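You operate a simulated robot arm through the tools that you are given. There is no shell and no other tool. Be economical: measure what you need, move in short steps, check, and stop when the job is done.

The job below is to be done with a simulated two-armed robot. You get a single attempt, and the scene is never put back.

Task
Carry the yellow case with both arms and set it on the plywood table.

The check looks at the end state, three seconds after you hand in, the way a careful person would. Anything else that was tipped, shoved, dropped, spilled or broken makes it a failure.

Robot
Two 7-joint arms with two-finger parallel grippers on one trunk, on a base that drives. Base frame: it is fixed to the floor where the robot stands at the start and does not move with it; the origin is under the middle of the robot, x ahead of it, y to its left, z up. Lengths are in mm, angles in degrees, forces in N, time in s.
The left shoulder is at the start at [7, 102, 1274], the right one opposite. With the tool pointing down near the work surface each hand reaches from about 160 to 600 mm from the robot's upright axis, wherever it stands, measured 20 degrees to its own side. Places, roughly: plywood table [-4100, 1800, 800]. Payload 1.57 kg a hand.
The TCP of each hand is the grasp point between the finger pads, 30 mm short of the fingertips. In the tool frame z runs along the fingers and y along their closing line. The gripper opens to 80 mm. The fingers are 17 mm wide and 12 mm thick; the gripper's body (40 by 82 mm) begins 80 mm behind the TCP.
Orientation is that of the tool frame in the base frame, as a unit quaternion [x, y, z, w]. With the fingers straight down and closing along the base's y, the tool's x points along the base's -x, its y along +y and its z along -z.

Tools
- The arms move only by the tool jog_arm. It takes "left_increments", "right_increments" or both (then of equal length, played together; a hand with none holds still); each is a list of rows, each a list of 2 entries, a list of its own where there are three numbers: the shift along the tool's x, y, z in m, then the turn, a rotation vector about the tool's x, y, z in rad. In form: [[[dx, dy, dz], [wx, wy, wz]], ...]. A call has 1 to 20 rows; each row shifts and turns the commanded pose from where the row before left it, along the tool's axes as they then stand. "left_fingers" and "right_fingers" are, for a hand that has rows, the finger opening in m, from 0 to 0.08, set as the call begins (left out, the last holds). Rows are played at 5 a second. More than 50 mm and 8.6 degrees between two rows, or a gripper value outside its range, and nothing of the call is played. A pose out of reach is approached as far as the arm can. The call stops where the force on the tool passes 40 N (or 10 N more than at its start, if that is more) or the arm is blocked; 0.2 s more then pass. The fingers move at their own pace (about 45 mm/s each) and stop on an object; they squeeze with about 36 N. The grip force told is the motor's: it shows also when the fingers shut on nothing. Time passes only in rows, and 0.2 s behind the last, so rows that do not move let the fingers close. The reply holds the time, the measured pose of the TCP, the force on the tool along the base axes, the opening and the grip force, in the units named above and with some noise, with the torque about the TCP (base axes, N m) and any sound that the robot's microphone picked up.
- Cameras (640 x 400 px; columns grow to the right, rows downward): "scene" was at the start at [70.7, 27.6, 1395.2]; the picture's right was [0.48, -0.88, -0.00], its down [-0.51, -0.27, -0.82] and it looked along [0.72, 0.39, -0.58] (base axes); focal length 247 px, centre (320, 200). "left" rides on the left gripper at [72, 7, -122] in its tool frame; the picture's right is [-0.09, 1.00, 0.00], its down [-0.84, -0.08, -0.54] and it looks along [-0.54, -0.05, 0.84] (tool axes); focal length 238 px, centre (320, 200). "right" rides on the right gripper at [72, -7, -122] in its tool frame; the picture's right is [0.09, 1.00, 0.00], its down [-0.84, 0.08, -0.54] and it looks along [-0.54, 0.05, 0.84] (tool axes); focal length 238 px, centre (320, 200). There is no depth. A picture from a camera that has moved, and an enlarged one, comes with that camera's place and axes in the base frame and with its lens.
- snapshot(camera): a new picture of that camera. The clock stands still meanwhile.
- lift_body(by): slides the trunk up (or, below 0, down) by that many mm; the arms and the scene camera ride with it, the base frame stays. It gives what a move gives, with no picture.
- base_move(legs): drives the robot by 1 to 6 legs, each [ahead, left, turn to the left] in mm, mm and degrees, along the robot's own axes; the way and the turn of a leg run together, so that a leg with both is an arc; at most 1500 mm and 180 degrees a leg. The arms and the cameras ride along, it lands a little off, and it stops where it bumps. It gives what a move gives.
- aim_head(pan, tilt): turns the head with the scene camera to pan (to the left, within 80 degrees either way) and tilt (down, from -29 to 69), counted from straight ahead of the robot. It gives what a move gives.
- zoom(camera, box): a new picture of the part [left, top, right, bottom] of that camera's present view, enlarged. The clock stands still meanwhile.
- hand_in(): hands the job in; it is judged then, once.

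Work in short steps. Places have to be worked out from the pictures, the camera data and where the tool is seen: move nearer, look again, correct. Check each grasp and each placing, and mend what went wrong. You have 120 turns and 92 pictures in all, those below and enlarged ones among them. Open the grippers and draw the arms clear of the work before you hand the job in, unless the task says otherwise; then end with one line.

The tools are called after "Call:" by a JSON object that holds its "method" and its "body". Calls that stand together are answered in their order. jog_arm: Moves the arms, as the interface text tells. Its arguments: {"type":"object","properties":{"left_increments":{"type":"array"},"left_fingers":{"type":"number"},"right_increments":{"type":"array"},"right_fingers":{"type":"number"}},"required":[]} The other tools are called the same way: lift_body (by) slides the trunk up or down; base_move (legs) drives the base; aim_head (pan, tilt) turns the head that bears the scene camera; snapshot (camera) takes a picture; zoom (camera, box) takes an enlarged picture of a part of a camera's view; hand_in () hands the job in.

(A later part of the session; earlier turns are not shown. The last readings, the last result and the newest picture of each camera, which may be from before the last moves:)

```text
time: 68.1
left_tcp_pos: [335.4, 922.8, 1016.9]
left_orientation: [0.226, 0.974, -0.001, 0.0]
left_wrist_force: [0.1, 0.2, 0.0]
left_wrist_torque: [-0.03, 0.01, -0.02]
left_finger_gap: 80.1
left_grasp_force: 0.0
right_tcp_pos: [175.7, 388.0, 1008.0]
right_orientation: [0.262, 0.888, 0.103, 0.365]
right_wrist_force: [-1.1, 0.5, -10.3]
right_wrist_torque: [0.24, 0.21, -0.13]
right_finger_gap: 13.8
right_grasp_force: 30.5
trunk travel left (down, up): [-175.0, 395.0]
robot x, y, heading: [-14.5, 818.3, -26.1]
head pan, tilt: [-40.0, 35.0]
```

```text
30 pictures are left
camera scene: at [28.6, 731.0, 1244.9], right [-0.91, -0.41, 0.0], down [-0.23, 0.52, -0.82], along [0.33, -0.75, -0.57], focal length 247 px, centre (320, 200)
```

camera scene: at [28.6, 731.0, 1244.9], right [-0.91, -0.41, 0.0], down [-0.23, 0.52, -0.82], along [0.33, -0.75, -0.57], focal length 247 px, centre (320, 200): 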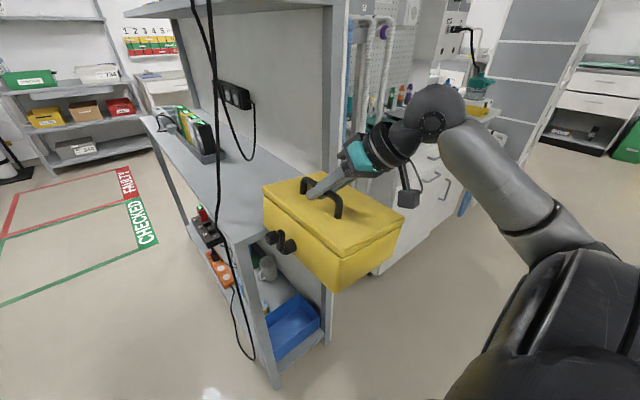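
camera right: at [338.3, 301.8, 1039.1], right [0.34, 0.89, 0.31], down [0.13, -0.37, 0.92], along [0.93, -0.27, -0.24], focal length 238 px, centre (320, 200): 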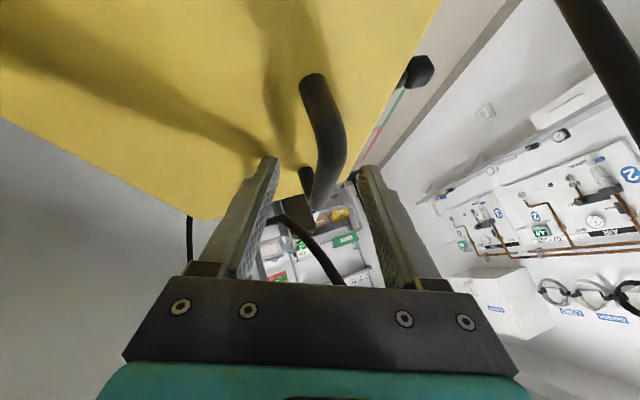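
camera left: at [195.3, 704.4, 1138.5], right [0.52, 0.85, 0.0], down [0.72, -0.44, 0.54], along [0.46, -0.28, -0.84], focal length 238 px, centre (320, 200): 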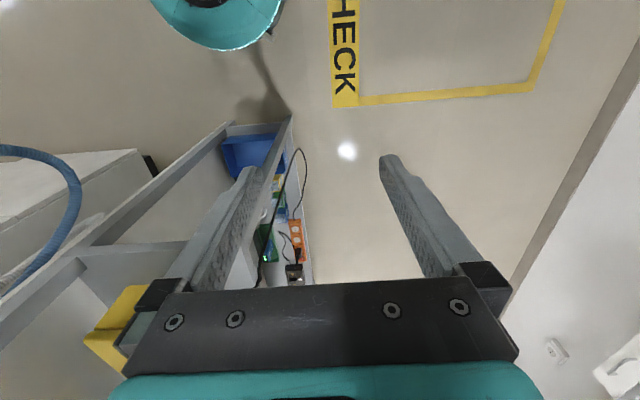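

The hoses hang undisturbed and the case is nearly clear of the shelf. I'll back off a further 250 mm and then bring the case in front of the body.

Call:
{"method": "base_move", "body": {"legs": [[-250, 0, 0]]}}

Call:
{"method": "aim_head", "body": {"pan": -15, "tilt": 40}}

Call:
{"method": "snapshot", "body": {"camera": "scene"}}

```text
time: 69.3
left_tcp_pos: [243.9, 968.2, 1015.3]
left_orientation: [0.226, 0.974, 0.001, -0.001]
left_wrist_force: [0.6, -1.1, -0.8]
left_wrist_torque: [0.01, 0.06, -0.01]
left_finger_gap: 80.0
left_grasp_force: 0.0
right_tcp_pos: [79.3, 435.0, 1003.7]
right_orientation: [0.263, 0.888, 0.104, 0.362]
right_wrist_force: [1.7, 0.0, -9.5]
right_wrist_torque: [0.12, -0.02, 0.05]
right_finger_gap: 13.6
right_grasp_force: 30.3
trunk travel left (down, up): [-175.0, 395.0]
robot x, y, heading: [-116.1, 864.3, -26.3]
head pan, tilt: [-40.0, 35.0]
stopped in leg 1: the robot was blocked; the commanded pose is now the measured one
```

```text
time: 70.2
left_tcp_pos: [241.2, 968.6, 1015.9]
left_orientation: [0.226, 0.974, 0.0, -0.001]
left_wrist_force: [-0.5, 0.0, 0.5]
left_wrist_torque: [-0.01, 0.03, 0.02]
left_finger_gap: 79.7
left_grasp_force: 0.0
right_tcp_pos: [79.6, 434.3, 1006.3]
right_orientation: [0.262, 0.887, 0.103, 0.365]
right_wrist_force: [-0.1, -0.8, -9.8]
right_wrist_torque: [0.17, 0.01, 0.01]
right_finger_gap: 13.8
right_grasp_force: 30.4
trunk travel left (down, up): [-175.0, 395.0]
robot x, y, heading: [-108.8, 866.2, -26.1]
head pan, tilt: [-15.0, 40.0]
```

```text
29 pictures are left
camera scene: at [-38.7, 802.2, 1237.4], right [-0.66, -0.75, 0.0], down [-0.48, 0.42, -0.77], along [0.58, -0.5, -0.64], focal length 247 px, centre (320, 200)
```

scene: 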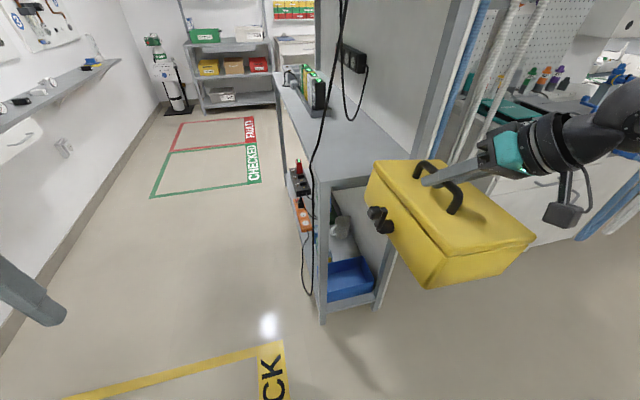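

The base bumped something behind. I'll ease forward and look back-left.

Call:
{"method": "base_move", "body": {"legs": [[40, -40, 0]]}}

Call:
{"method": "aim_head", "body": {"pan": 80, "tilt": 40}}

Call:
{"method": "snapshot", "body": {"camera": "scene"}}

```text
time: 71.2
left_tcp_pos: [260.1, 913.7, 1015.9]
left_orientation: [0.227, 0.974, 0.002, 0.0]
left_wrist_force: [0.8, 0.0, 0.6]
left_wrist_torque: [0.02, -0.03, -0.01]
left_finger_gap: 80.0
left_grasp_force: 0.0
right_tcp_pos: [97.3, 381.3, 1007.3]
right_orientation: [0.263, 0.887, 0.103, 0.365]
right_wrist_force: [0.2, -0.7, -9.9]
right_wrist_torque: [0.11, 0.04, 0.03]
right_finger_gap: 13.7
right_grasp_force: 29.7
trunk travel left (down, up): [-175.0, 395.0]
robot x, y, heading: [-93.5, 808.9, -26.0]
head pan, tilt: [-15.0, 40.0]
```

```text
time: 72.9
left_tcp_pos: [259.7, 914.7, 1016.2]
left_orientation: [0.228, 0.974, 0.001, -0.001]
left_wrist_force: [-0.1, 0.3, -0.1]
left_wrist_torque: [0.02, -0.02, 0.02]
left_finger_gap: 79.9
left_grasp_force: 0.0
right_tcp_pos: [98.0, 382.1, 1007.1]
right_orientation: [0.263, 0.887, 0.103, 0.365]
right_wrist_force: [0.5, 0.5, -9.3]
right_wrist_torque: [0.1, 0.04, 0.0]
right_finger_gap: 13.8
right_grasp_force: 30.5
trunk travel left (down, up): [-175.0, 395.0]
robot x, y, heading: [-87.9, 810.9, -26.0]
head pan, tilt: [80.0, 40.0]
```

```text
28 pictures are left
camera scene: at [-33.6, 873.3, 1237.4], right [0.81, -0.59, 0.0], down [-0.38, -0.52, -0.77], along [0.45, 0.62, -0.64], focal length 247 px, centre (320, 200)
```

scene: 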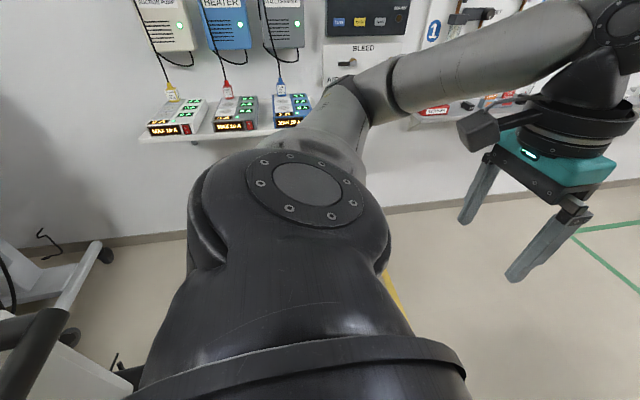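

A ventilator trolley stands behind-left, still upright, and I'm clear of it now. I'll move right and back toward the open floor near the starting spot.

Call:
{"method": "base_move", "body": {"legs": [[0, -150, 0], [-169, -650, 0]]}}

Call:
{"method": "snapshot", "body": {"camera": "scene"}}

```text
time: 77.6
left_tcp_pos: [-246.1, 274.0, 1015.3]
left_orientation: [0.232, 0.973, 0.0, -0.001]
left_wrist_force: [-0.4, 0.4, 0.2]
left_wrist_torque: [-0.01, -0.03, 0.0]
left_finger_gap: 80.1
left_grasp_force: 0.0
right_tcp_pos: [-415.7, -256.9, 1007.1]
right_orientation: [0.268, 0.885, 0.101, 0.366]
right_wrist_force: [-0.8, 0.5, -10.0]
right_wrist_torque: [0.04, 0.05, -0.01]
right_finger_gap: 13.7
right_grasp_force: 30.2
trunk travel left (down, up): [-175.0, 395.0]
robot x, y, heading: [-599.1, 172.8, -26.8]
head pan, tilt: [80.0, 40.0]
```

```text
27 pictures are left
camera scene: at [-540.6, 235.7, 1237.4], right [0.8, -0.6, 0.0], down [-0.39, -0.51, -0.77], along [0.46, 0.61, -0.64], focal length 247 px, centre (320, 200)
```

scene: 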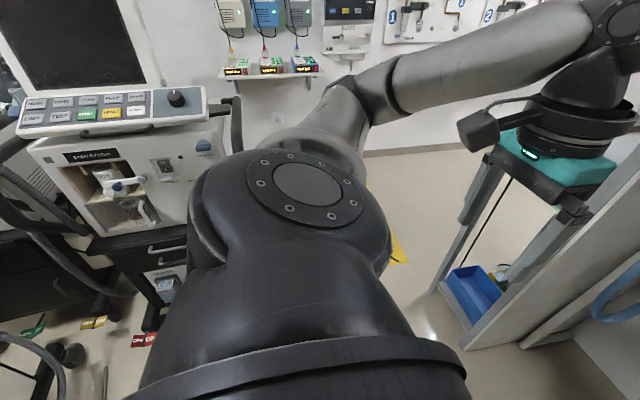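

There is open space here. I'll turn right in place to face the table's direction, then look ahead.

Call:
{"method": "base_move", "body": {"legs": [[0, 0, -80], [0, 0, -73]]}}

Call:
{"method": "aim_head", "body": {"pan": -5, "tilt": 15}}

Call:
{"method": "snapshot", "body": {"camera": "scene"}}

```text
time: 84.7
left_tcp_pos: [-887.2, -53.2, 1016.6]
left_orientation: [0.999, -0.035, 0.001, 0.0]
left_wrist_force: [0.7, -0.5, -1.1]
left_wrist_torque: [-0.03, 0.03, 0.02]
left_finger_gap: 79.9
left_grasp_force: 0.1
right_tcp_pos: [-937.4, 502.5, 1006.6]
right_orientation: [0.922, -0.089, -0.338, 0.17]
right_wrist_force: [0.4, -0.2, -9.3]
right_wrist_torque: [-0.08, -0.07, 0.01]
right_finger_gap: 13.8
right_grasp_force: 29.8
trunk travel left (down, up): [-175.0, 395.0]
robot x, y, heading: [-599.2, 177.0, 176.2]
head pan, tilt: [80.0, 40.0]
```

```text
time: 86.3
left_tcp_pos: [-887.1, -53.4, 1016.1]
left_orientation: [0.999, -0.035, 0.001, 0.0]
left_wrist_force: [1.2, 0.5, 0.4]
left_wrist_torque: [0.04, 0.01, 0.04]
left_finger_gap: 79.9
left_grasp_force: 0.0
right_tcp_pos: [-937.1, 502.3, 1005.5]
right_orientation: [0.922, -0.087, -0.336, 0.171]
right_wrist_force: [1.1, -1.2, -9.4]
right_wrist_torque: [-0.03, -0.09, 0.01]
right_finger_gap: 14.0
right_grasp_force: 29.8
trunk travel left (down, up): [-175.0, 395.0]
robot x, y, heading: [-595.4, 173.8, 176.1]
head pan, tilt: [-5.0, 15.0]
```

```text
26 pictures are left
camera scene: at [-703.4, 188.8, 1276.9], right [0.16, 0.99, 0.0], down [0.26, -0.04, -0.97], along [-0.95, 0.15, -0.26], focal length 247 px, centre (320, 200)
```

scene: 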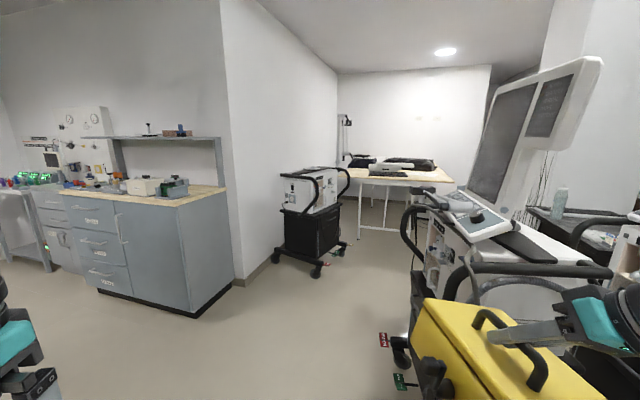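

The table is ahead between two ventilator trolleys. Before driving on I'll bring the case toward the body's middle so the left hand can join on the handle.

Call:
{"method": "jog_arm", "body": {"right_increments": [[[0.005, 0.0232, 0.0077], [0, 0, 0]], [[0.005, 0.0232, 0.0077], [0, 0, 0]], [[0.005, 0.0232, 0.0077], [0, 0, 0]], [[0.005, 0.0232, 0.0077], [0, 0, 0]], [[0.005, 0.0232, 0.0077], [0, 0, 0]], [[0.005, 0.0232, 0.0077], [0, 0, 0]]]}}

Call:
{"method": "aim_head", "body": {"pan": -10, "tilt": 45}}

Call:
{"method": "snapshot", "body": {"camera": "scene"}}

```text
time: 87.7
left_tcp_pos: [-886.2, -54.3, 1016.8]
left_orientation: [0.999, -0.035, 0.001, -0.001]
left_wrist_force: [0.3, 0.0, -0.1]
left_wrist_torque: [0.01, 0.04, -0.04]
left_finger_gap: 80.0
left_grasp_force: 0.0
right_tcp_pos: [-961.6, 356.2, 1010.2]
right_orientation: [0.922, -0.087, -0.336, 0.17]
right_wrist_force: [0.2, -0.2, -9.1]
right_wrist_torque: [-0.02, -0.11, 0.0]
right_finger_gap: 13.6
right_grasp_force: 30.5
right hand out of reach, approached as far as the arm can: row 5, 6
trunk travel left (down, up): [-175.0, 395.0]
robot x, y, heading: [-599.4, 172.1, 176.0]
head pan, tilt: [-5.0, 15.0]
```

```text
time: 88.7
left_tcp_pos: [-885.8, -53.2, 1015.4]
left_orientation: [0.999, -0.035, 0.001, 0.0]
left_wrist_force: [-0.9, -0.4, 0.2]
left_wrist_torque: [0.01, 0.03, 0.02]
left_finger_gap: 80.2
left_grasp_force: 0.1
right_tcp_pos: [-962.5, 356.8, 1010.9]
right_orientation: [0.922, -0.087, -0.337, 0.171]
right_wrist_force: [0.4, -0.2, -9.7]
right_wrist_torque: [-0.06, -0.06, 0.02]
right_finger_gap: 13.6
right_grasp_force: 29.8
trunk travel left (down, up): [-175.0, 395.0]
robot x, y, heading: [-599.8, 175.8, 176.1]
head pan, tilt: [-10.0, 45.0]
```

```text
25 pictures are left
camera scene: at [-690.0, 193.7, 1230.2], right [0.24, 0.97, 0.0], down [0.69, -0.17, -0.71], along [-0.69, 0.17, -0.71], focal length 247 px, centre (320, 200)
```

scene: 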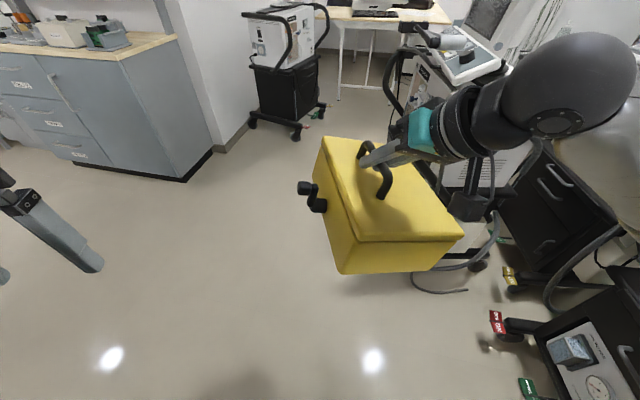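

The free near part of the bar is visible, about 27 mm on my side of the right grip. I'll bring the left hand to a pre-pose beside the handle, leaning in from the left at 50°.

Call:
{"method": "jog_arm", "body": {"left_increments": [[[-0.0108, -0.0385, -0.0079], [0, 0, 0]], [[-0.0108, -0.0385, -0.0079], [0, 0, 0]], [[-0.0108, -0.0385, -0.0079], [0, 0, 0]], [[-0.0108, -0.0385, -0.0079], [0, 0, 0]], [[-0.0108, -0.0385, -0.0079], [0, 0, 0]], [[-0.0108, -0.0385, -0.0079], [0.125, 0, 0]], [[-0.0108, 0, 0], [0.125, 0, 0]], [[-0.0108, 0, 0], [0.125, 0, 0]], [[0, 0, 0], [0.125, 0, 0]], [[0, 0, 0], [0.125, 0, 0]], [[0, 0, 0], [0.125, 0, 0]], [[0, 0, 0], [0.123, 0, 0]]], "left_fingers": 0.028}}

Call:
{"method": "snapshot", "body": {"camera": "scene"}}

Call:
{"method": "snapshot", "body": {"camera": "left"}}

```text
time: 91.2
left_tcp_pos: [-956.8, 183.7, 1062.7]
left_orientation: [0.906, -0.031, 0.015, -0.423]
left_wrist_force: [0.0, 0.6, -0.7]
left_wrist_torque: [0.02, 0.01, 0.04]
left_finger_gap: 28.0
left_grasp_force: 0.0
right_tcp_pos: [-961.8, 355.9, 1011.5]
right_orientation: [0.922, -0.088, -0.336, 0.17]
right_wrist_force: [0.2, 0.5, -9.5]
right_wrist_torque: [0.02, -0.06, 0.01]
right_finger_gap: 13.7
right_grasp_force: 30.9
trunk travel left (down, up): [-175.0, 395.0]
robot x, y, heading: [-600.4, 174.7, 175.9]
head pan, tilt: [-10.0, 45.0]
```

```text
24 pictures are left
camera scene: at [-690.0, 193.5, 1230.1], right [0.24, 0.97, 0.0], down [0.69, -0.17, -0.71], along [-0.69, 0.17, -0.71], focal length 247 px, centre (320, 200)
```

scene: 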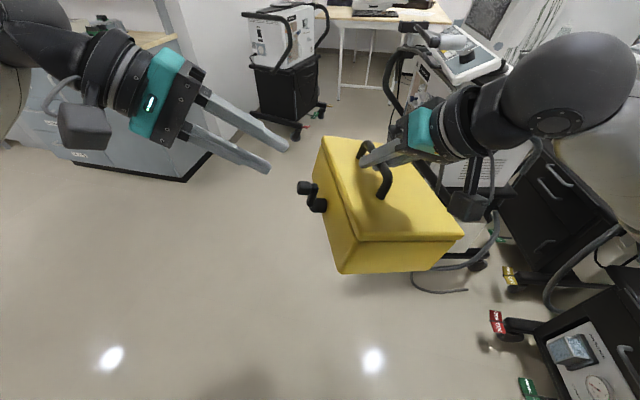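

```text
23 pictures are left
camera left: at [-892.4, 79.9, 1137.1], right [-0.14, -0.63, -0.76], down [-0.86, -0.31, 0.41], along [-0.49, 0.71, -0.5], focal length 238 px, centre (320, 200)
```

left: 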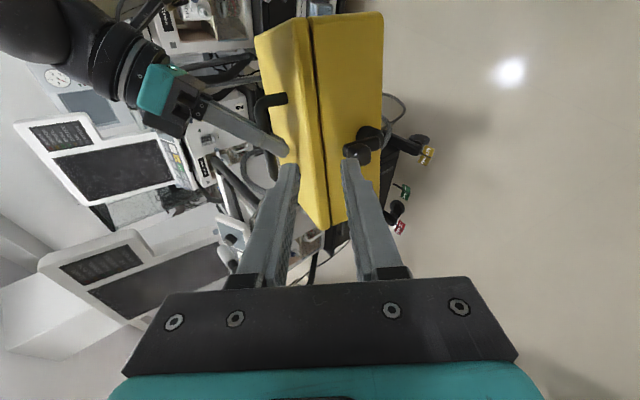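

Call:
{"method": "zoom", "body": {"camera": "left", "box": [220, 60, 340, 180]}}

Call:
{"method": "zoom", "body": {"camera": "scene", "box": [320, 110, 440, 230]}}

```text
3.33 times, centred on (280, 120) of left
camera zoom: at [-892.4, 79.9, 1137.1], right [-0.14, -0.63, -0.76], down [-0.86, -0.31, 0.41], along [-0.49, 0.71, -0.5], focal length 794 px, centre (453, 467)
```

zoom: 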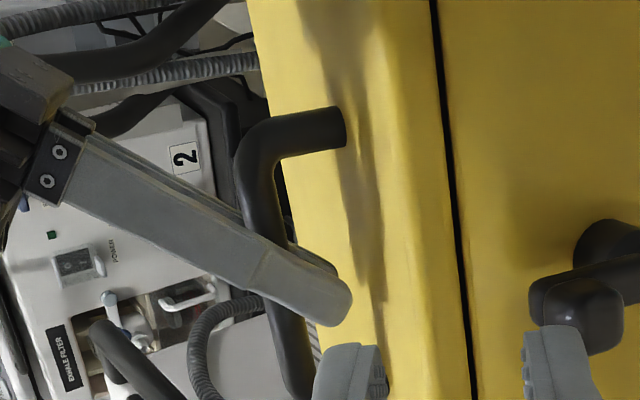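

```text
3.33 times, centred on (380, 170) of scene
camera zoom: at [-690.0, 193.5, 1230.1], right [0.24, 0.97, 0.0], down [0.69, -0.17, -0.71], along [-0.69, 0.17, -0.71], focal length 824 px, centre (120, 300)
```

zoom: 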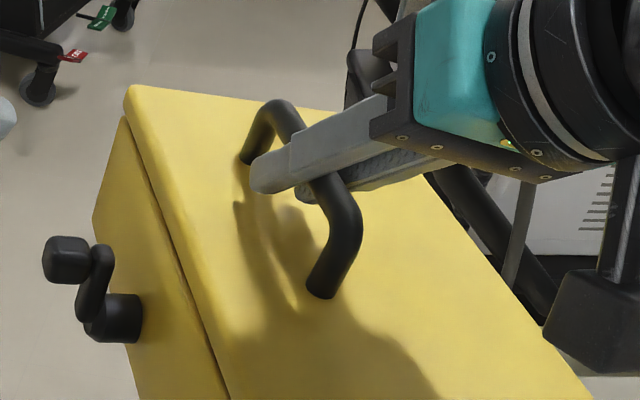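

The free bar segment is about 25 mm long, centred near (-945, 355, 1004). I'll approach partway and check alignment.

Call:
{"method": "jog_arm", "body": {"left_increments": [[[0, -0.022, 0.01], [0, 0, 0]], [[0, -0.022, 0.02], [0, 0, 0]], [[0, -0.022, 0.02], [0, 0, 0]], [[0, 0, 0.02], [0, 0, 0]], [[0, 0, 0.02], [0, 0, 0]], [[0, 0, 0.01], [0, 0, 0]]]}}

Call:
{"method": "zoom", "body": {"camera": "scene", "box": [320, 110, 440, 230]}}

Call:
{"method": "zoom", "body": {"camera": "left", "box": [220, 60, 420, 260]}}

```text
time: 92.7
left_tcp_pos: [-949.7, 300.4, 1049.0]
left_orientation: [0.906, -0.031, 0.016, -0.423]
left_wrist_force: [-0.7, 0.5, -0.4]
left_wrist_torque: [-0.04, 0.02, 0.04]
left_finger_gap: 28.1
left_grasp_force: 0.0
right_tcp_pos: [-962.0, 356.2, 1012.0]
right_orientation: [0.922, -0.087, -0.336, 0.171]
right_wrist_force: [-0.4, -0.1, -9.2]
right_wrist_torque: [0.01, -0.09, 0.01]
right_finger_gap: 13.8
right_grasp_force: 29.7
trunk travel left (down, up): [-175.0, 395.0]
robot x, y, heading: [-601.1, 178.9, 176.2]
head pan, tilt: [-10.0, 45.0]
```

```text
3.33 times, centred on (380, 170) of scene
camera zoom: at [-690.0, 193.8, 1230.1], right [0.24, 0.97, 0.0], down [0.69, -0.17, -0.71], along [-0.69, 0.17, -0.71], focal length 824 px, centre (120, 300)
```

zoom: 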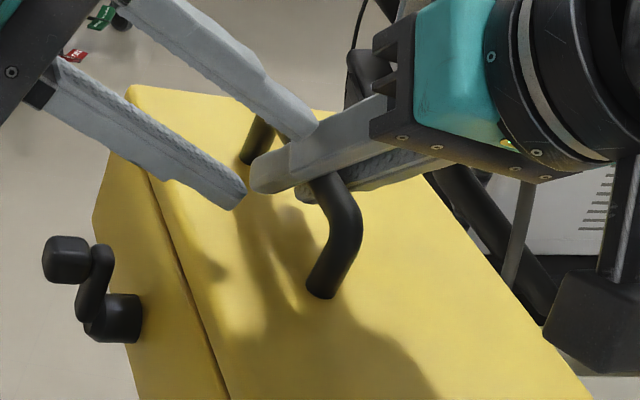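

```text
2.00 times, centred on (320, 160) of left
camera zoom: at [-883.6, 198.4, 1123.4], right [-0.14, -0.63, -0.76], down [-0.86, -0.31, 0.41], along [-0.49, 0.71, -0.5], focal length 477 px, centre (320, 280)
```

zoom: 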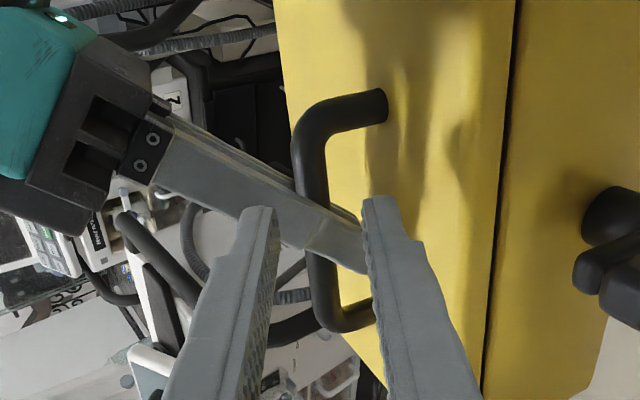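

Alignment is within a few millimetres. I'll correct 4 mm sideways and 3 mm toward the near end, then advance the last 50 mm.

Call:
{"method": "jog_arm", "body": {"left_increments": [[[0.003, -0.004, 0.01], [0, 0, 0]], [[0, 0, 0.01], [0, 0, 0]], [[0, 0, 0.01], [0, 0, 0]], [[0, 0, 0.01], [0, 0, 0]], [[0, 0, 0.01], [0, 0, 0]]]}}

Call:
{"method": "zoom", "body": {"camera": "left", "box": [220, 60, 420, 260]}}

Call:
{"method": "zoom", "body": {"camera": "scene", "box": [320, 110, 440, 230]}}

```text
time: 93.2
left_tcp_pos: [-945.4, 315.7, 1046.6]
left_orientation: [0.905, -0.03, 0.011, -0.424]
left_wrist_force: [0.3, -3.6, 0.2]
left_wrist_torque: [0.0, -0.01, -0.02]
left_finger_gap: 26.5
left_grasp_force: 0.1
right_tcp_pos: [-961.0, 363.0, 1005.5]
right_orientation: [0.926, -0.095, -0.329, 0.158]
right_wrist_force: [0.1, 3.5, -10.0]
right_wrist_torque: [-0.16, -0.06, 0.07]
right_finger_gap: 13.7
right_grasp_force: 30.2
trunk travel left (down, up): [-175.0, 395.0]
robot x, y, heading: [-598.8, 171.2, 176.2]
head pan, tilt: [-10.0, 45.0]
stopped in row 2 (right hand): the force on the tool passed its limit at 48 N (the readings are from after the stop); the commanded pose is now the measured one
```

```text
2.00 times, centred on (320, 160) of left
camera zoom: at [-881.2, 211.3, 1118.6], right [-0.14, -0.63, -0.77], down [-0.86, -0.31, 0.41], along [-0.5, 0.71, -0.5], focal length 477 px, centre (320, 280)
```

zoom: 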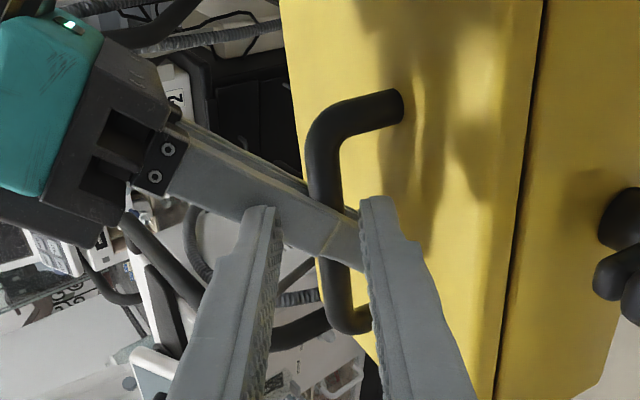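

```text
3.33 times, centred on (380, 170) of scene
camera zoom: at [-690.0, 193.7, 1230.1], right [0.24, 0.97, 0.0], down [0.69, -0.17, -0.71], along [-0.69, 0.17, -0.71], focal length 824 px, centre (120, 300)
```

zoom: 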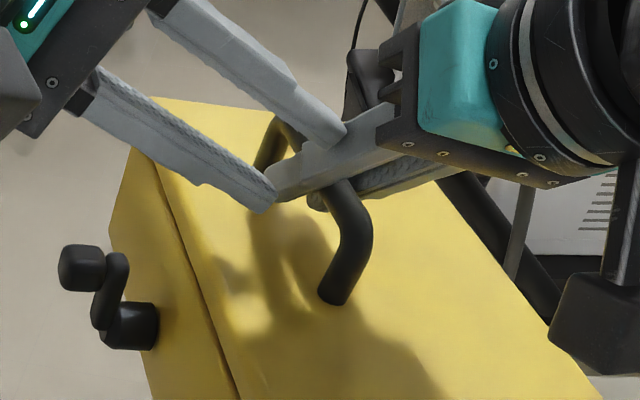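

The left finger met the right finger, which slants over the near segment. The far segment of the bar is free of it, so I'll back off, shift 53 mm along the bar and approach there.

Call:
{"method": "jog_arm", "body": {"left_increments": [[[0, 0, -0.02], [0, 0, 0]], [[0, 0, -0.02], [0, 0, 0]], [[-0.018, 0.004, 0], [0, 0, 0]], [[-0.018, 0, 0], [0, 0, 0]], [[-0.017, 0, 0], [0, 0, 0]], [[0, 0, 0.02], [0, 0, 0]], [[0, 0, 0.01], [0, 0, 0]]], "left_fingers": 0.032}}

Call:
{"method": "zoom", "body": {"camera": "left", "box": [220, 60, 420, 260]}}

Call:
{"method": "zoom", "body": {"camera": "scene", "box": [300, 100, 440, 240]}}

```text
time: 94.8
left_tcp_pos: [-999.3, 308.8, 1048.6]
left_orientation: [0.905, -0.031, 0.013, -0.425]
left_wrist_force: [-0.2, 0.3, 0.4]
left_wrist_torque: [0.02, 0.03, 0.02]
left_finger_gap: 32.0
left_grasp_force: 0.1
right_tcp_pos: [-962.1, 362.5, 1007.7]
right_orientation: [0.925, -0.093, -0.333, 0.161]
right_wrist_force: [0.2, 0.3, -9.6]
right_wrist_torque: [-0.04, -0.09, 0.01]
right_finger_gap: 13.5
right_grasp_force: 30.1
trunk travel left (down, up): [-175.0, 395.0]
robot x, y, heading: [-600.3, 174.6, 176.0]
head pan, tilt: [-10.0, 45.0]
```

```text
2.00 times, centred on (320, 160) of left
camera zoom: at [-934.1, 204.9, 1120.9], right [-0.14, -0.63, -0.77], down [-0.86, -0.31, 0.41], along [-0.5, 0.71, -0.5], focal length 477 px, centre (320, 280)
```

zoom: 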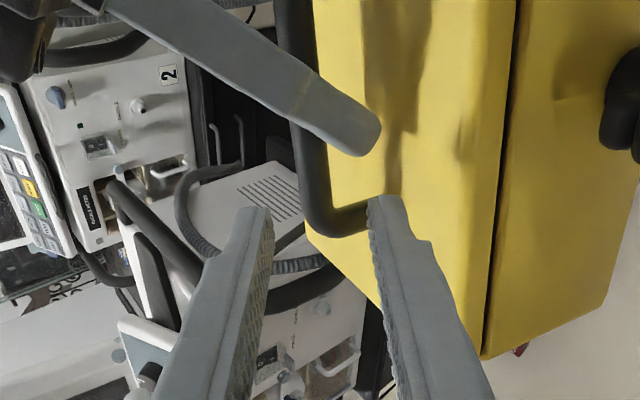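

```text
2.86 times, centred on (370, 170) of scene
camera zoom: at [-690.0, 193.8, 1230.1], right [0.24, 0.97, 0.0], down [0.69, -0.17, -0.71], along [-0.69, 0.17, -0.71], focal length 706 px, centre (177, 286)
```

zoom: 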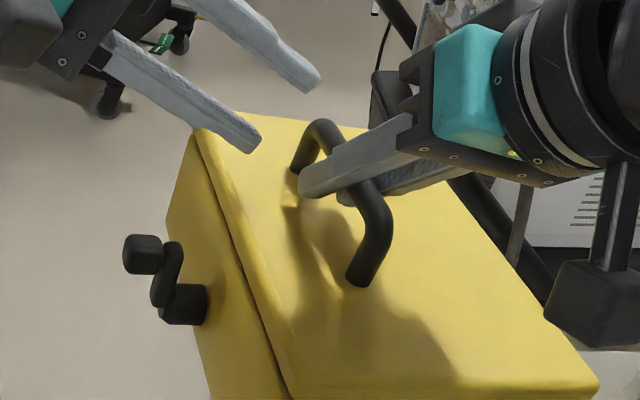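

The left camera shows the bar 3–4 mm off centre and the far segment aligned. I'll correct that and advance 45 mm.

Call:
{"method": "jog_arm", "body": {"left_increments": [[[0, -0.0035, 0.01], [0, 0, 0]], [[0, 0, 0.012], [0, 0, 0]], [[0, 0, 0.012], [0, 0, 0]], [[0, 0, 0.011], [0, 0, 0]]]}}

Call:
{"method": "zoom", "body": {"camera": "left", "box": [220, 60, 420, 260]}}

```text
time: 95.8
left_tcp_pos: [-998.8, 345.9, 1024.4]
left_orientation: [0.905, -0.031, 0.013, -0.425]
left_wrist_force: [-0.7, -0.3, 0.9]
left_wrist_torque: [0.03, 0.02, 0.02]
left_finger_gap: 31.9
left_grasp_force: 0.1
right_tcp_pos: [-963.3, 363.1, 1006.7]
right_orientation: [0.925, -0.094, -0.332, 0.16]
right_wrist_force: [0.5, -0.1, -10.1]
right_wrist_torque: [-0.02, -0.08, 0.03]
right_finger_gap: 13.6
right_grasp_force: 29.9
trunk travel left (down, up): [-175.0, 395.0]
robot x, y, heading: [-599.0, 175.7, 175.8]
head pan, tilt: [-10.0, 45.0]
```

```text
2.00 times, centred on (320, 160) of left
camera zoom: at [-933.0, 241.6, 1096.3], right [-0.14, -0.63, -0.77], down [-0.86, -0.31, 0.41], along [-0.5, 0.71, -0.5], focal length 477 px, centre (320, 280)
```

zoom: 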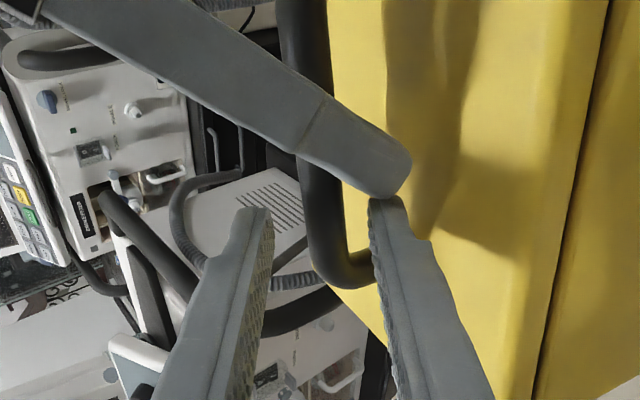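

The bar is between the left fingers, with about 10 mm to go. I'll shift 3 mm away from the right fingertip, advance 8 mm and close gently.

Call:
{"method": "jog_arm", "body": {"left_increments": [[[-0.003, 0, 0.003], [0, 0, 0]], [[0, 0, 0.005], [0, 0, 0]]]}}

Call:
{"method": "jog_arm", "body": {"left_increments": [[[0, 0, 0], [0, 0, 0]], [[0, 0, 0], [0, 0, 0]], [[0, 0, 0], [0, 0, 0]]], "left_fingers": 0.0}}

Call:
{"method": "snapshot", "body": {"camera": "scene"}}

```text
time: 96.4
left_tcp_pos: [-999.7, 352.9, 1018.5]
left_orientation: [0.904, -0.03, 0.013, -0.425]
left_wrist_force: [-0.5, -0.6, -1.4]
left_wrist_torque: [-0.02, -0.01, 0.0]
left_finger_gap: 32.1
left_grasp_force: 0.0
right_tcp_pos: [-963.1, 363.3, 1006.9]
right_orientation: [0.925, -0.094, -0.332, 0.161]
right_wrist_force: [0.0, -0.3, -8.9]
right_wrist_torque: [-0.02, -0.07, -0.02]
right_finger_gap: 13.7
right_grasp_force: 30.6
trunk travel left (down, up): [-175.0, 395.0]
robot x, y, heading: [-604.7, 174.7, 176.1]
head pan, tilt: [-10.0, 45.0]
```

```text
time: 97.2
left_tcp_pos: [-1001.1, 351.2, 1017.1]
left_orientation: [0.905, -0.03, 0.012, -0.423]
left_wrist_force: [-1.3, -6.4, -0.7]
left_wrist_torque: [-0.18, 0.0, -0.05]
left_finger_gap: 13.4
left_grasp_force: 30.1
right_tcp_pos: [-963.4, 362.1, 1008.6]
right_orientation: [0.925, -0.094, -0.332, 0.16]
right_wrist_force: [1.5, 5.6, -3.8]
right_wrist_torque: [0.06, 0.2, -0.18]
right_finger_gap: 13.5
right_grasp_force: 30.9
trunk travel left (down, up): [-175.0, 395.0]
robot x, y, heading: [-595.3, 176.8, 176.3]
head pan, tilt: [-10.0, 45.0]
```

```text
13 pictures are left
camera scene: at [-690.0, 193.7, 1230.1], right [0.24, 0.97, 0.0], down [0.69, -0.17, -0.71], along [-0.69, 0.17, -0.71], focal length 247 px, centre (320, 200)
```

scene: 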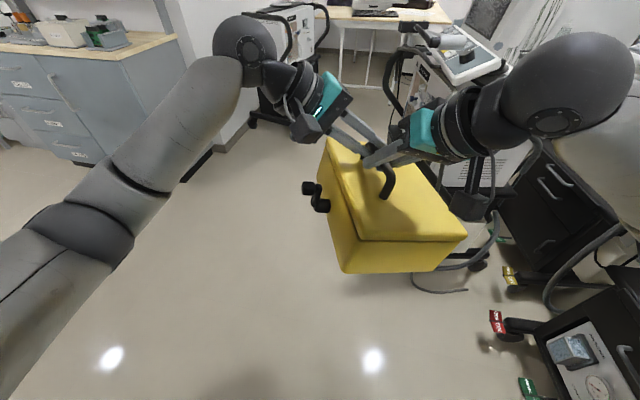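

Both grippers hold the bar (13.4 mm and 13.5 mm gaps, about 30 N each). I'll raise the trunk for clearance, sidestep left of the trolley on the right, and turn to line up with the table.

Call:
{"method": "lift_body", "body": {"by": 200}}

Call:
{"method": "base_move", "body": {"legs": [[180, 460, 0], [0, 0, -22]]}}

Call:
{"method": "aim_head", "body": {"pan": 0, "tilt": 25}}

Call:
{"method": "snapshot", "body": {"camera": "scene"}}

```text
time: 99.4
left_tcp_pos: [-1000.0, 351.2, 1217.8]
left_orientation: [0.906, -0.03, 0.012, -0.421]
left_wrist_force: [-6.9, -11.7, -16.6]
left_wrist_torque: [-0.39, 0.06, -0.02]
left_finger_gap: 13.4
left_grasp_force: 29.6
right_tcp_pos: [-963.4, 362.1, 1207.5]
right_orientation: [0.924, -0.093, -0.333, 0.161]
right_wrist_force: [7.6, 12.1, 7.5]
right_wrist_torque: [0.03, 0.59, -0.36]
right_finger_gap: 13.7
right_grasp_force: 30.4
trunk travel left (down, up): [-375.0, 195.0]
robot x, y, heading: [-600.5, 173.7, 176.0]
head pan, tilt: [-10.0, 45.0]
```

```text
time: 103.5
left_tcp_pos: [-1115.2, 38.7, 1216.8]
left_orientation: [0.883, -0.207, 0.094, -0.411]
left_wrist_force: [-10.1, -7.8, -17.4]
left_wrist_torque: [-0.25, 0.32, 0.01]
left_finger_gap: 13.6
left_grasp_force: 30.0
right_tcp_pos: [-1076.4, 35.7, 1207.5]
right_orientation: [0.888, -0.273, -0.358, 0.093]
right_wrist_force: [8.4, 8.2, 8.5]
right_wrist_torque: [0.24, 0.42, -0.39]
right_finger_gap: 13.6
right_grasp_force: 30.1
trunk travel left (down, up): [-375.0, 195.0]
robot x, y, heading: [-813.6, -278.0, 153.4]
head pan, tilt: [-10.0, 45.0]
```

```text
time: 104.4
left_tcp_pos: [-1115.7, 38.7, 1216.9]
left_orientation: [0.883, -0.207, 0.094, -0.411]
left_wrist_force: [0.8, -0.4, -4.7]
left_wrist_torque: [0.0, 0.23, 0.07]
left_finger_gap: 13.5
left_grasp_force: 30.1
right_tcp_pos: [-1076.7, 34.3, 1206.8]
right_orientation: [0.889, -0.273, -0.356, 0.093]
right_wrist_force: [-0.9, 1.4, -5.0]
right_wrist_torque: [-0.05, -0.14, -0.07]
right_finger_gap: 13.8
right_grasp_force: 30.3
trunk travel left (down, up): [-375.0, 195.0]
robot x, y, heading: [-812.6, -276.3, 153.8]
head pan, tilt: [0.0, 25.0]
```

```text
12 pictures are left
camera scene: at [-905.3, -233.2, 1460.6], right [0.45, 0.89, 0.0], down [0.38, -0.19, -0.91], along [-0.81, 0.4, -0.42], focal length 247 px, centre (320, 200)
```

scene: 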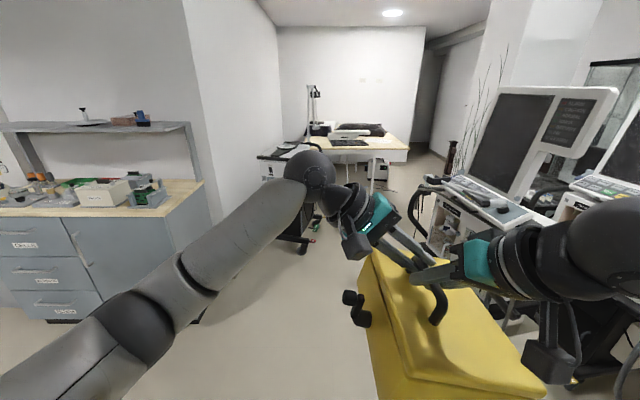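

The load is now shared evenly, about 5 N a hand. The right trolley's handle sticks out close to my right elbow's path, so I'll sidestep 160 mm more and then advance past it.

Call:
{"method": "base_move", "body": {"legs": [[0, 160, 0], [1130, 0, 0]]}}

Call:
{"method": "aim_head", "body": {"pan": -20, "tilt": 25}}

Call:
{"method": "snapshot", "body": {"camera": "scene"}}

```text
time: 111.1
left_tcp_pos: [-2199.0, 388.6, 1217.5]
left_orientation: [0.884, -0.204, 0.093, -0.411]
left_wrist_force: [-2.7, -3.5, -4.3]
left_wrist_torque: [-0.08, 0.1, -0.12]
left_finger_gap: 13.5
left_grasp_force: 29.9
right_tcp_pos: [-2159.7, 385.1, 1208.4]
right_orientation: [0.89, -0.27, -0.357, 0.093]
right_wrist_force: [1.5, 3.5, -6.2]
right_wrist_torque: [0.04, 0.01, -0.11]
right_finger_gap: 13.8
right_grasp_force: 30.0
trunk travel left (down, up): [-375.0, 195.0]
robot x, y, heading: [-1895.6, 76.9, 153.9]
head pan, tilt: [0.0, 25.0]
```

```text
time: 112.0
left_tcp_pos: [-2198.4, 388.8, 1217.4]
left_orientation: [0.883, -0.204, 0.094, -0.411]
left_wrist_force: [0.1, -0.9, -3.6]
left_wrist_torque: [-0.03, 0.19, 0.0]
left_finger_gap: 13.6
left_grasp_force: 30.4
right_tcp_pos: [-2158.1, 385.4, 1208.0]
right_orientation: [0.89, -0.268, -0.357, 0.094]
right_wrist_force: [-1.0, 0.1, -5.5]
right_wrist_torque: [-0.01, -0.08, -0.02]
right_finger_gap: 13.4
right_grasp_force: 30.5
trunk travel left (down, up): [-375.0, 195.0]
robot x, y, heading: [-1892.4, 77.4, 153.9]
head pan, tilt: [-20.0, 25.0]
```

```text
11 pictures are left
camera scene: at [-1967.5, 144.7, 1460.7], right [0.72, 0.69, 0.0], down [0.29, -0.3, -0.91], along [-0.63, 0.65, -0.42], focal length 247 px, centre (320, 200)
```

scene: 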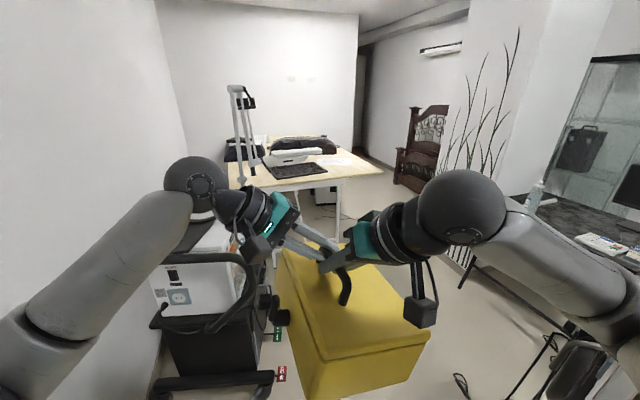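

The way ahead-right is open and the left trolley is low enough for the raised arms. I'll go ahead 500 mm, shift right 440 mm and look at the table.

Call:
{"method": "base_move", "body": {"legs": [[500, 0, 0], [0, -440, 0]]}}

Call:
{"method": "aim_head", "body": {"pan": -5, "tilt": 25}}

Call:
{"method": "snapshot", "body": {"camera": "scene"}}

```text
time: 117.2
left_tcp_pos: [-2477.8, 988.1, 1216.6]
left_orientation: [0.886, -0.192, 0.087, -0.412]
left_wrist_force: [0.2, -1.6, -3.0]
left_wrist_torque: [-0.05, 0.1, -0.08]
left_finger_gap: 13.7
left_grasp_force: 29.9
right_tcp_pos: [-2439.1, 986.1, 1207.6]
right_orientation: [0.893, -0.257, -0.355, 0.099]
right_wrist_force: [1.1, 2.2, -5.5]
right_wrist_torque: [0.03, 0.02, -0.02]
right_finger_gap: 13.5
right_grasp_force: 29.9
trunk travel left (down, up): [-375.0, 195.0]
robot x, y, heading: [-2165.4, 684.4, 155.4]
head pan, tilt: [-20.0, 25.0]
```

```text
time: 117.9
left_tcp_pos: [-2479.6, 987.5, 1217.1]
left_orientation: [0.886, -0.192, 0.087, -0.413]
left_wrist_force: [0.4, -0.2, -3.6]
left_wrist_torque: [-0.04, 0.13, -0.03]
left_finger_gap: 13.6
left_grasp_force: 29.7
right_tcp_pos: [-2439.9, 986.5, 1207.2]
right_orientation: [0.893, -0.258, -0.356, 0.098]
right_wrist_force: [-1.6, 0.5, -5.3]
right_wrist_torque: [-0.01, -0.04, 0.03]
right_finger_gap: 13.8
right_grasp_force: 30.5
trunk travel left (down, up): [-375.0, 195.0]
robot x, y, heading: [-2163.6, 682.2, 155.4]
head pan, tilt: [-5.0, 25.0]
```

```text
10 pictures are left
camera scene: at [-2255.8, 730.9, 1460.7], right [0.49, 0.87, 0.0], down [0.37, -0.21, -0.91], along [-0.79, 0.45, -0.42], focal length 247 px, centre (320, 200)
```

scene: 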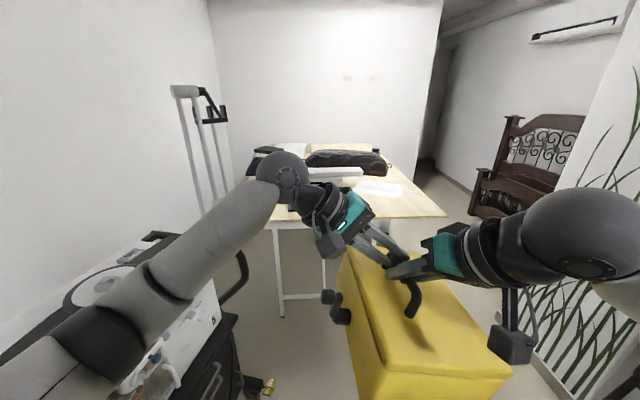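

The table's near edge is at about d≈3510, with free plywood on its right front, a paper sheet behind and a dark mat to the left. I'll move closer, ahead 700 and right 380, keeping the case high.

Call:
{"method": "base_move", "body": {"legs": [[0, -200, -1.5], [700, -180, 0]]}}

Call:
{"method": "aim_head", "body": {"pan": -15, "tilt": 30}}

Call:
{"method": "snapshot", "body": {"camera": "scene"}}

```text
time: 123.0
left_tcp_pos: [-2915.9, 1653.1, 1215.9]
left_orientation: [0.882, -0.21, 0.097, -0.411]
left_wrist_force: [0.5, -0.8, -4.1]
left_wrist_torque: [-0.02, 0.03, -0.08]
left_finger_gap: 13.6
left_grasp_force: 30.1
right_tcp_pos: [-2876.9, 1647.5, 1206.7]
right_orientation: [0.888, -0.277, -0.357, 0.09]
right_wrist_force: [0.5, 1.3, -7.7]
right_wrist_torque: [0.02, 0.04, 0.03]
right_finger_gap: 13.6
right_grasp_force: 30.0
trunk travel left (down, up): [-375.0, 195.0]
robot x, y, heading: [-2616.2, 1334.2, 153.0]
head pan, tilt: [-5.0, 25.0]
```

```text
time: 123.7
left_tcp_pos: [-2915.4, 1651.8, 1216.8]
left_orientation: [0.882, -0.21, 0.095, -0.41]
left_wrist_force: [1.2, 1.0, -3.9]
left_wrist_torque: [-0.07, 0.1, -0.06]
left_finger_gap: 13.6
left_grasp_force: 30.1
right_tcp_pos: [-2875.7, 1647.7, 1208.6]
right_orientation: [0.887, -0.278, -0.357, 0.09]
right_wrist_force: [-0.2, 0.8, -5.9]
right_wrist_torque: [0.02, -0.02, 0.04]
right_finger_gap: 13.9
right_grasp_force: 30.0
trunk travel left (down, up): [-375.0, 195.0]
robot x, y, heading: [-2612.9, 1334.4, 153.2]
head pan, tilt: [-15.0, 30.0]
```

```text
9 pictures are left
camera scene: at [-2693.2, 1396.7, 1452.7], right [0.67, 0.74, 0.0], down [0.37, -0.34, -0.87], along [-0.64, 0.58, -0.5], focal length 247 px, centre (320, 200)
```

scene: 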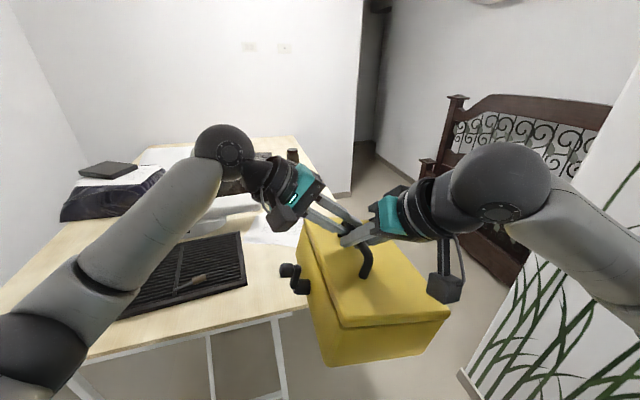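

The free patch is d≈3515–3800, n≈20–440, between the mat and the paper. The case centre is at d≈3315, n≈256, so I need about 345 mm forward: 290 by base, then 55 with both arms together.

Call:
{"method": "base_move", "body": {"legs": [[290, 0, 0]]}}

Call:
{"method": "jog_arm", "body": {"left_increments": [[[-0.009, 0, 0], [0, 0, 0]], [[-0.009, 0, 0], [0, 0, 0]], [[-0.009, 0, 0], [0, 0, 0]], [[-0.009, 0, 0], [0, 0, 0]], [[-0.009, 0, 0], [0, 0, 0]], [[-0.009, 0, 0], [0, 0, 0]]], "right_increments": [[[-0.007, -0.0003, 0.0057], [0, 0, 0]], [[-0.007, -0.0003, 0.0057], [0, 0, 0]], [[-0.007, -0.0003, 0.0057], [0, 0, 0]], [[-0.007, -0.0003, 0.0057], [0, 0, 0]], [[-0.007, -0.0003, 0.0057], [0, 0, 0]], [[-0.007, -0.0003, 0.0057], [0, 0, 0]]]}}

Call:
{"method": "aim_head", "body": {"pan": -20, "tilt": 50}}

Call:
{"method": "snapshot", "body": {"camera": "scene"}}

```text
time: 125.7
left_tcp_pos: [-3172.9, 1782.3, 1215.2]
left_orientation: [0.882, -0.211, 0.096, -0.41]
left_wrist_force: [0.3, 0.3, -3.8]
left_wrist_torque: [-0.04, 0.09, -0.05]
left_finger_gap: 13.7
left_grasp_force: 29.4
right_tcp_pos: [-3132.3, 1776.9, 1207.6]
right_orientation: [0.888, -0.276, -0.357, 0.09]
right_wrist_force: [-1.6, 0.6, -7.2]
right_wrist_torque: [0.02, 0.02, 0.03]
right_finger_gap: 14.0
right_grasp_force: 30.7
trunk travel left (down, up): [-375.0, 195.0]
robot x, y, heading: [-2869.3, 1462.4, 153.0]
head pan, tilt: [-15.0, 30.0]
```

```text
time: 127.1
left_tcp_pos: [-3217.5, 1808.3, 1214.7]
left_orientation: [0.882, -0.21, 0.098, -0.409]
left_wrist_force: [10.9, 5.0, -13.8]
left_wrist_torque: [0.06, 0.27, 0.28]
left_finger_gap: 13.4
left_grasp_force: 30.2
right_tcp_pos: [-3178.7, 1803.4, 1206.1]
right_orientation: [0.887, -0.276, -0.359, 0.091]
right_wrist_force: [-9.7, -5.6, 3.5]
right_wrist_torque: [0.01, 0.18, -0.05]
right_finger_gap: 13.8
right_grasp_force: 30.1
trunk travel left (down, up): [-375.0, 195.0]
robot x, y, heading: [-2871.1, 1465.9, 153.1]
head pan, tilt: [-15.0, 30.0]
```

```text
time: 128.0
left_tcp_pos: [-3217.0, 1806.3, 1215.6]
left_orientation: [0.882, -0.211, 0.097, -0.409]
left_wrist_force: [11.3, 6.5, -16.6]
left_wrist_torque: [0.08, 0.35, 0.36]
left_finger_gap: 13.5
left_grasp_force: 30.2
right_tcp_pos: [-3179.6, 1802.4, 1206.3]
right_orientation: [0.887, -0.276, -0.358, 0.092]
right_wrist_force: [-11.5, -6.6, 7.1]
right_wrist_torque: [0.04, 0.13, 0.0]
right_finger_gap: 13.7
right_grasp_force: 30.9
trunk travel left (down, up): [-375.0, 195.0]
robot x, y, heading: [-2867.0, 1462.0, 152.8]
head pan, tilt: [-20.0, 50.0]
```

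```text
8 pictures are left
camera scene: at [-2933.7, 1522.7, 1423.2], right [0.73, 0.68, 0.0], down [0.52, -0.56, -0.64], along [-0.44, 0.47, -0.77], focal length 247 px, centre (320, 200)
```

scene: 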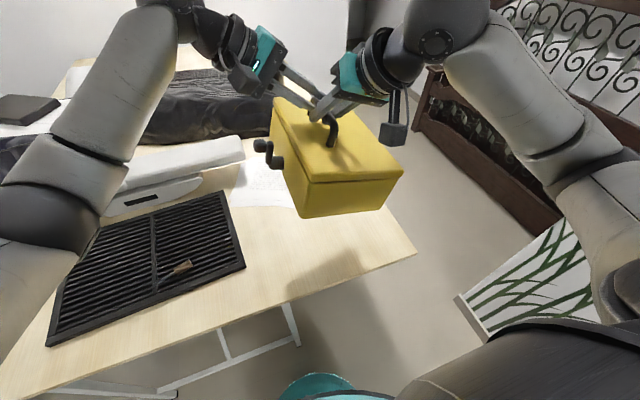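

Near view: the table edge is at d≈3515, the paper edge slants from d≈3875 to ≈3765, and the mat ends at n≈7. The case spans d≈3537–3779, n≈163–330, so I'll shift it 22 mm back and 60 mm left to stay off the paper, then lower most of the way.

Call:
{"method": "base_move", "body": {"legs": [[-22, 60, 1.2]]}}

Call:
{"method": "lift_body", "body": {"by": -215}}

Call:
{"method": "snapshot", "body": {"camera": "scene"}}

```text
time: 128.9
left_tcp_pos: [-3232.7, 1736.6, 1214.0]
left_orientation: [0.885, -0.201, 0.092, -0.41]
left_wrist_force: [11.0, 7.7, -16.7]
left_wrist_torque: [0.05, 0.33, 0.33]
left_finger_gap: 13.6
left_grasp_force: 30.6
right_tcp_pos: [-3193.6, 1732.8, 1205.8]
right_orientation: [0.89, -0.266, -0.357, 0.094]
right_wrist_force: [-11.3, -8.8, 7.8]
right_wrist_torque: [0.02, 0.17, 0.02]
right_finger_gap: 13.7
right_grasp_force: 30.1
trunk travel left (down, up): [-375.0, 195.0]
robot x, y, heading: [-2879.4, 1399.4, 154.2]
head pan, tilt: [-20.0, 50.0]
```

```text
time: 131.2
left_tcp_pos: [-3232.6, 1737.0, 1000.7]
left_orientation: [0.885, -0.201, 0.092, -0.409]
left_wrist_force: [0.9, 0.8, -3.9]
left_wrist_torque: [-0.04, 0.05, -0.06]
left_finger_gap: 13.6
left_grasp_force: 30.4
right_tcp_pos: [-3192.0, 1733.0, 991.7]
right_orientation: [0.89, -0.267, -0.357, 0.095]
right_wrist_force: [-0.9, -1.3, -4.6]
right_wrist_torque: [0.04, 0.07, 0.07]
right_finger_gap: 13.6
right_grasp_force: 30.4
trunk travel left (down, up): [-160.0, 410.0]
robot x, y, heading: [-2879.3, 1397.5, 154.0]
head pan, tilt: [-20.0, 50.0]
```

```text
7 pictures are left
camera scene: at [-2941.8, 1458.0, 1208.3], right [0.72, 0.7, 0.0], down [0.53, -0.55, -0.64], along [-0.45, 0.46, -0.77], focal length 247 px, centre (320, 200)
```

scene: 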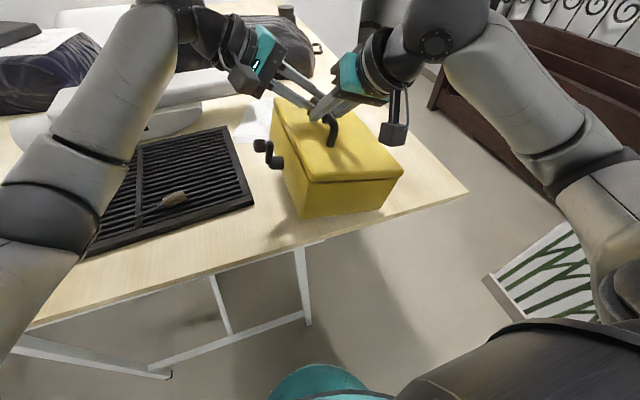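

The case hangs about 53 mm over the table, its front roughly flush with the edge and clear of the paper and mat. I'll nudge 12 mm ahead and lower 42 mm.

Call:
{"method": "base_move", "body": {"legs": [[14, 0, 0]]}}

Call:
{"method": "lift_body", "body": {"by": -42}}

Call:
{"method": "snapshot", "body": {"camera": "scene"}}

```text
time: 132.0
left_tcp_pos: [-3243.6, 1742.0, 999.7]
left_orientation: [0.885, -0.2, 0.092, -0.41]
left_wrist_force: [0.6, 0.8, -5.1]
left_wrist_torque: [-0.05, 0.0, -0.06]
left_finger_gap: 13.8
left_grasp_force: 29.7
right_tcp_pos: [-3205.2, 1740.0, 991.1]
right_orientation: [0.89, -0.267, -0.357, 0.095]
right_wrist_force: [-1.1, -0.7, -4.5]
right_wrist_torque: [0.01, 0.08, 0.1]
right_finger_gap: 13.8
right_grasp_force: 31.0
trunk travel left (down, up): [-160.0, 410.0]
robot x, y, heading: [-2891.1, 1405.6, 153.9]
head pan, tilt: [-20.0, 50.0]
```

```text
time: 132.8
left_tcp_pos: [-3244.4, 1741.3, 958.6]
left_orientation: [0.885, -0.202, 0.092, -0.41]
left_wrist_force: [2.2, 1.8, -4.0]
left_wrist_torque: [0.11, 0.1, 0.05]
left_finger_gap: 13.3
left_grasp_force: 29.9
right_tcp_pos: [-3203.4, 1739.3, 948.5]
right_orientation: [0.89, -0.267, -0.357, 0.096]
right_wrist_force: [-2.3, -2.0, -4.7]
right_wrist_torque: [0.12, 0.28, 0.18]
right_finger_gap: 13.6
right_grasp_force: 30.6
trunk travel left (down, up): [-118.0, 452.0]
robot x, y, heading: [-2890.5, 1402.7, 154.4]
head pan, tilt: [-20.0, 50.0]
```

```text
6 pictures are left
camera scene: at [-2954.3, 1463.9, 1166.1], right [0.72, 0.7, 0.0], down [0.53, -0.55, -0.64], along [-0.45, 0.46, -0.77], focal length 247 px, centre (320, 200)
```

scene: 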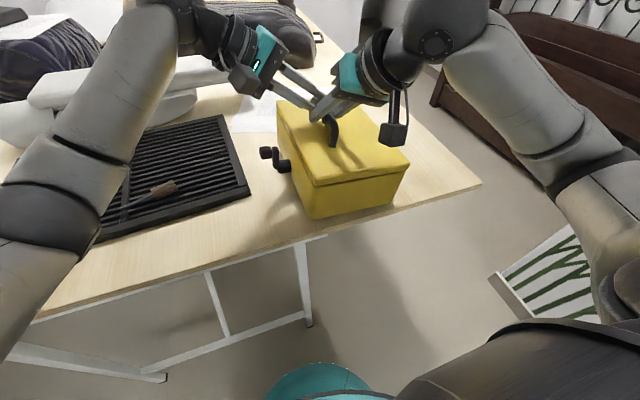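

The case front is just inside the table edge. I'll lower in small steps until the load comes off.

Call:
{"method": "lift_body", "body": {"by": -8}}

Call:
{"method": "lift_body", "body": {"by": -4}}

```text
time: 133.4
left_tcp_pos: [-3243.4, 1741.7, 950.7]
left_orientation: [0.885, -0.201, 0.092, -0.41]
left_wrist_force: [2.1, 3.4, 0.2]
left_wrist_torque: [0.24, 0.2, 0.16]
left_finger_gap: 13.5
left_grasp_force: 29.9
right_tcp_pos: [-3203.4, 1738.9, 940.7]
right_orientation: [0.89, -0.267, -0.356, 0.096]
right_wrist_force: [-4.0, -3.1, -4.0]
right_wrist_torque: [0.22, 0.27, 0.17]
right_finger_gap: 13.9
right_grasp_force: 30.6
trunk travel left (down, up): [-110.0, 460.0]
robot x, y, heading: [-2890.7, 1405.2, 154.2]
head pan, tilt: [-20.0, 50.0]
```

```text
time: 133.9
left_tcp_pos: [-3243.1, 1741.3, 947.0]
left_orientation: [0.885, -0.201, 0.093, -0.41]
left_wrist_force: [2.6, 2.6, 0.6]
left_wrist_torque: [0.2, 0.19, 0.13]
left_finger_gap: 13.3
left_grasp_force: 30.2
right_tcp_pos: [-3204.6, 1739.0, 936.5]
right_orientation: [0.89, -0.266, -0.357, 0.096]
right_wrist_force: [-3.4, -5.0, -4.4]
right_wrist_torque: [0.15, 0.23, 0.21]
right_finger_gap: 13.6
right_grasp_force: 30.2
trunk travel left (down, up): [-106.0, 464.0]
robot x, y, heading: [-2888.2, 1408.3, 154.0]
head pan, tilt: [-20.0, 50.0]
```

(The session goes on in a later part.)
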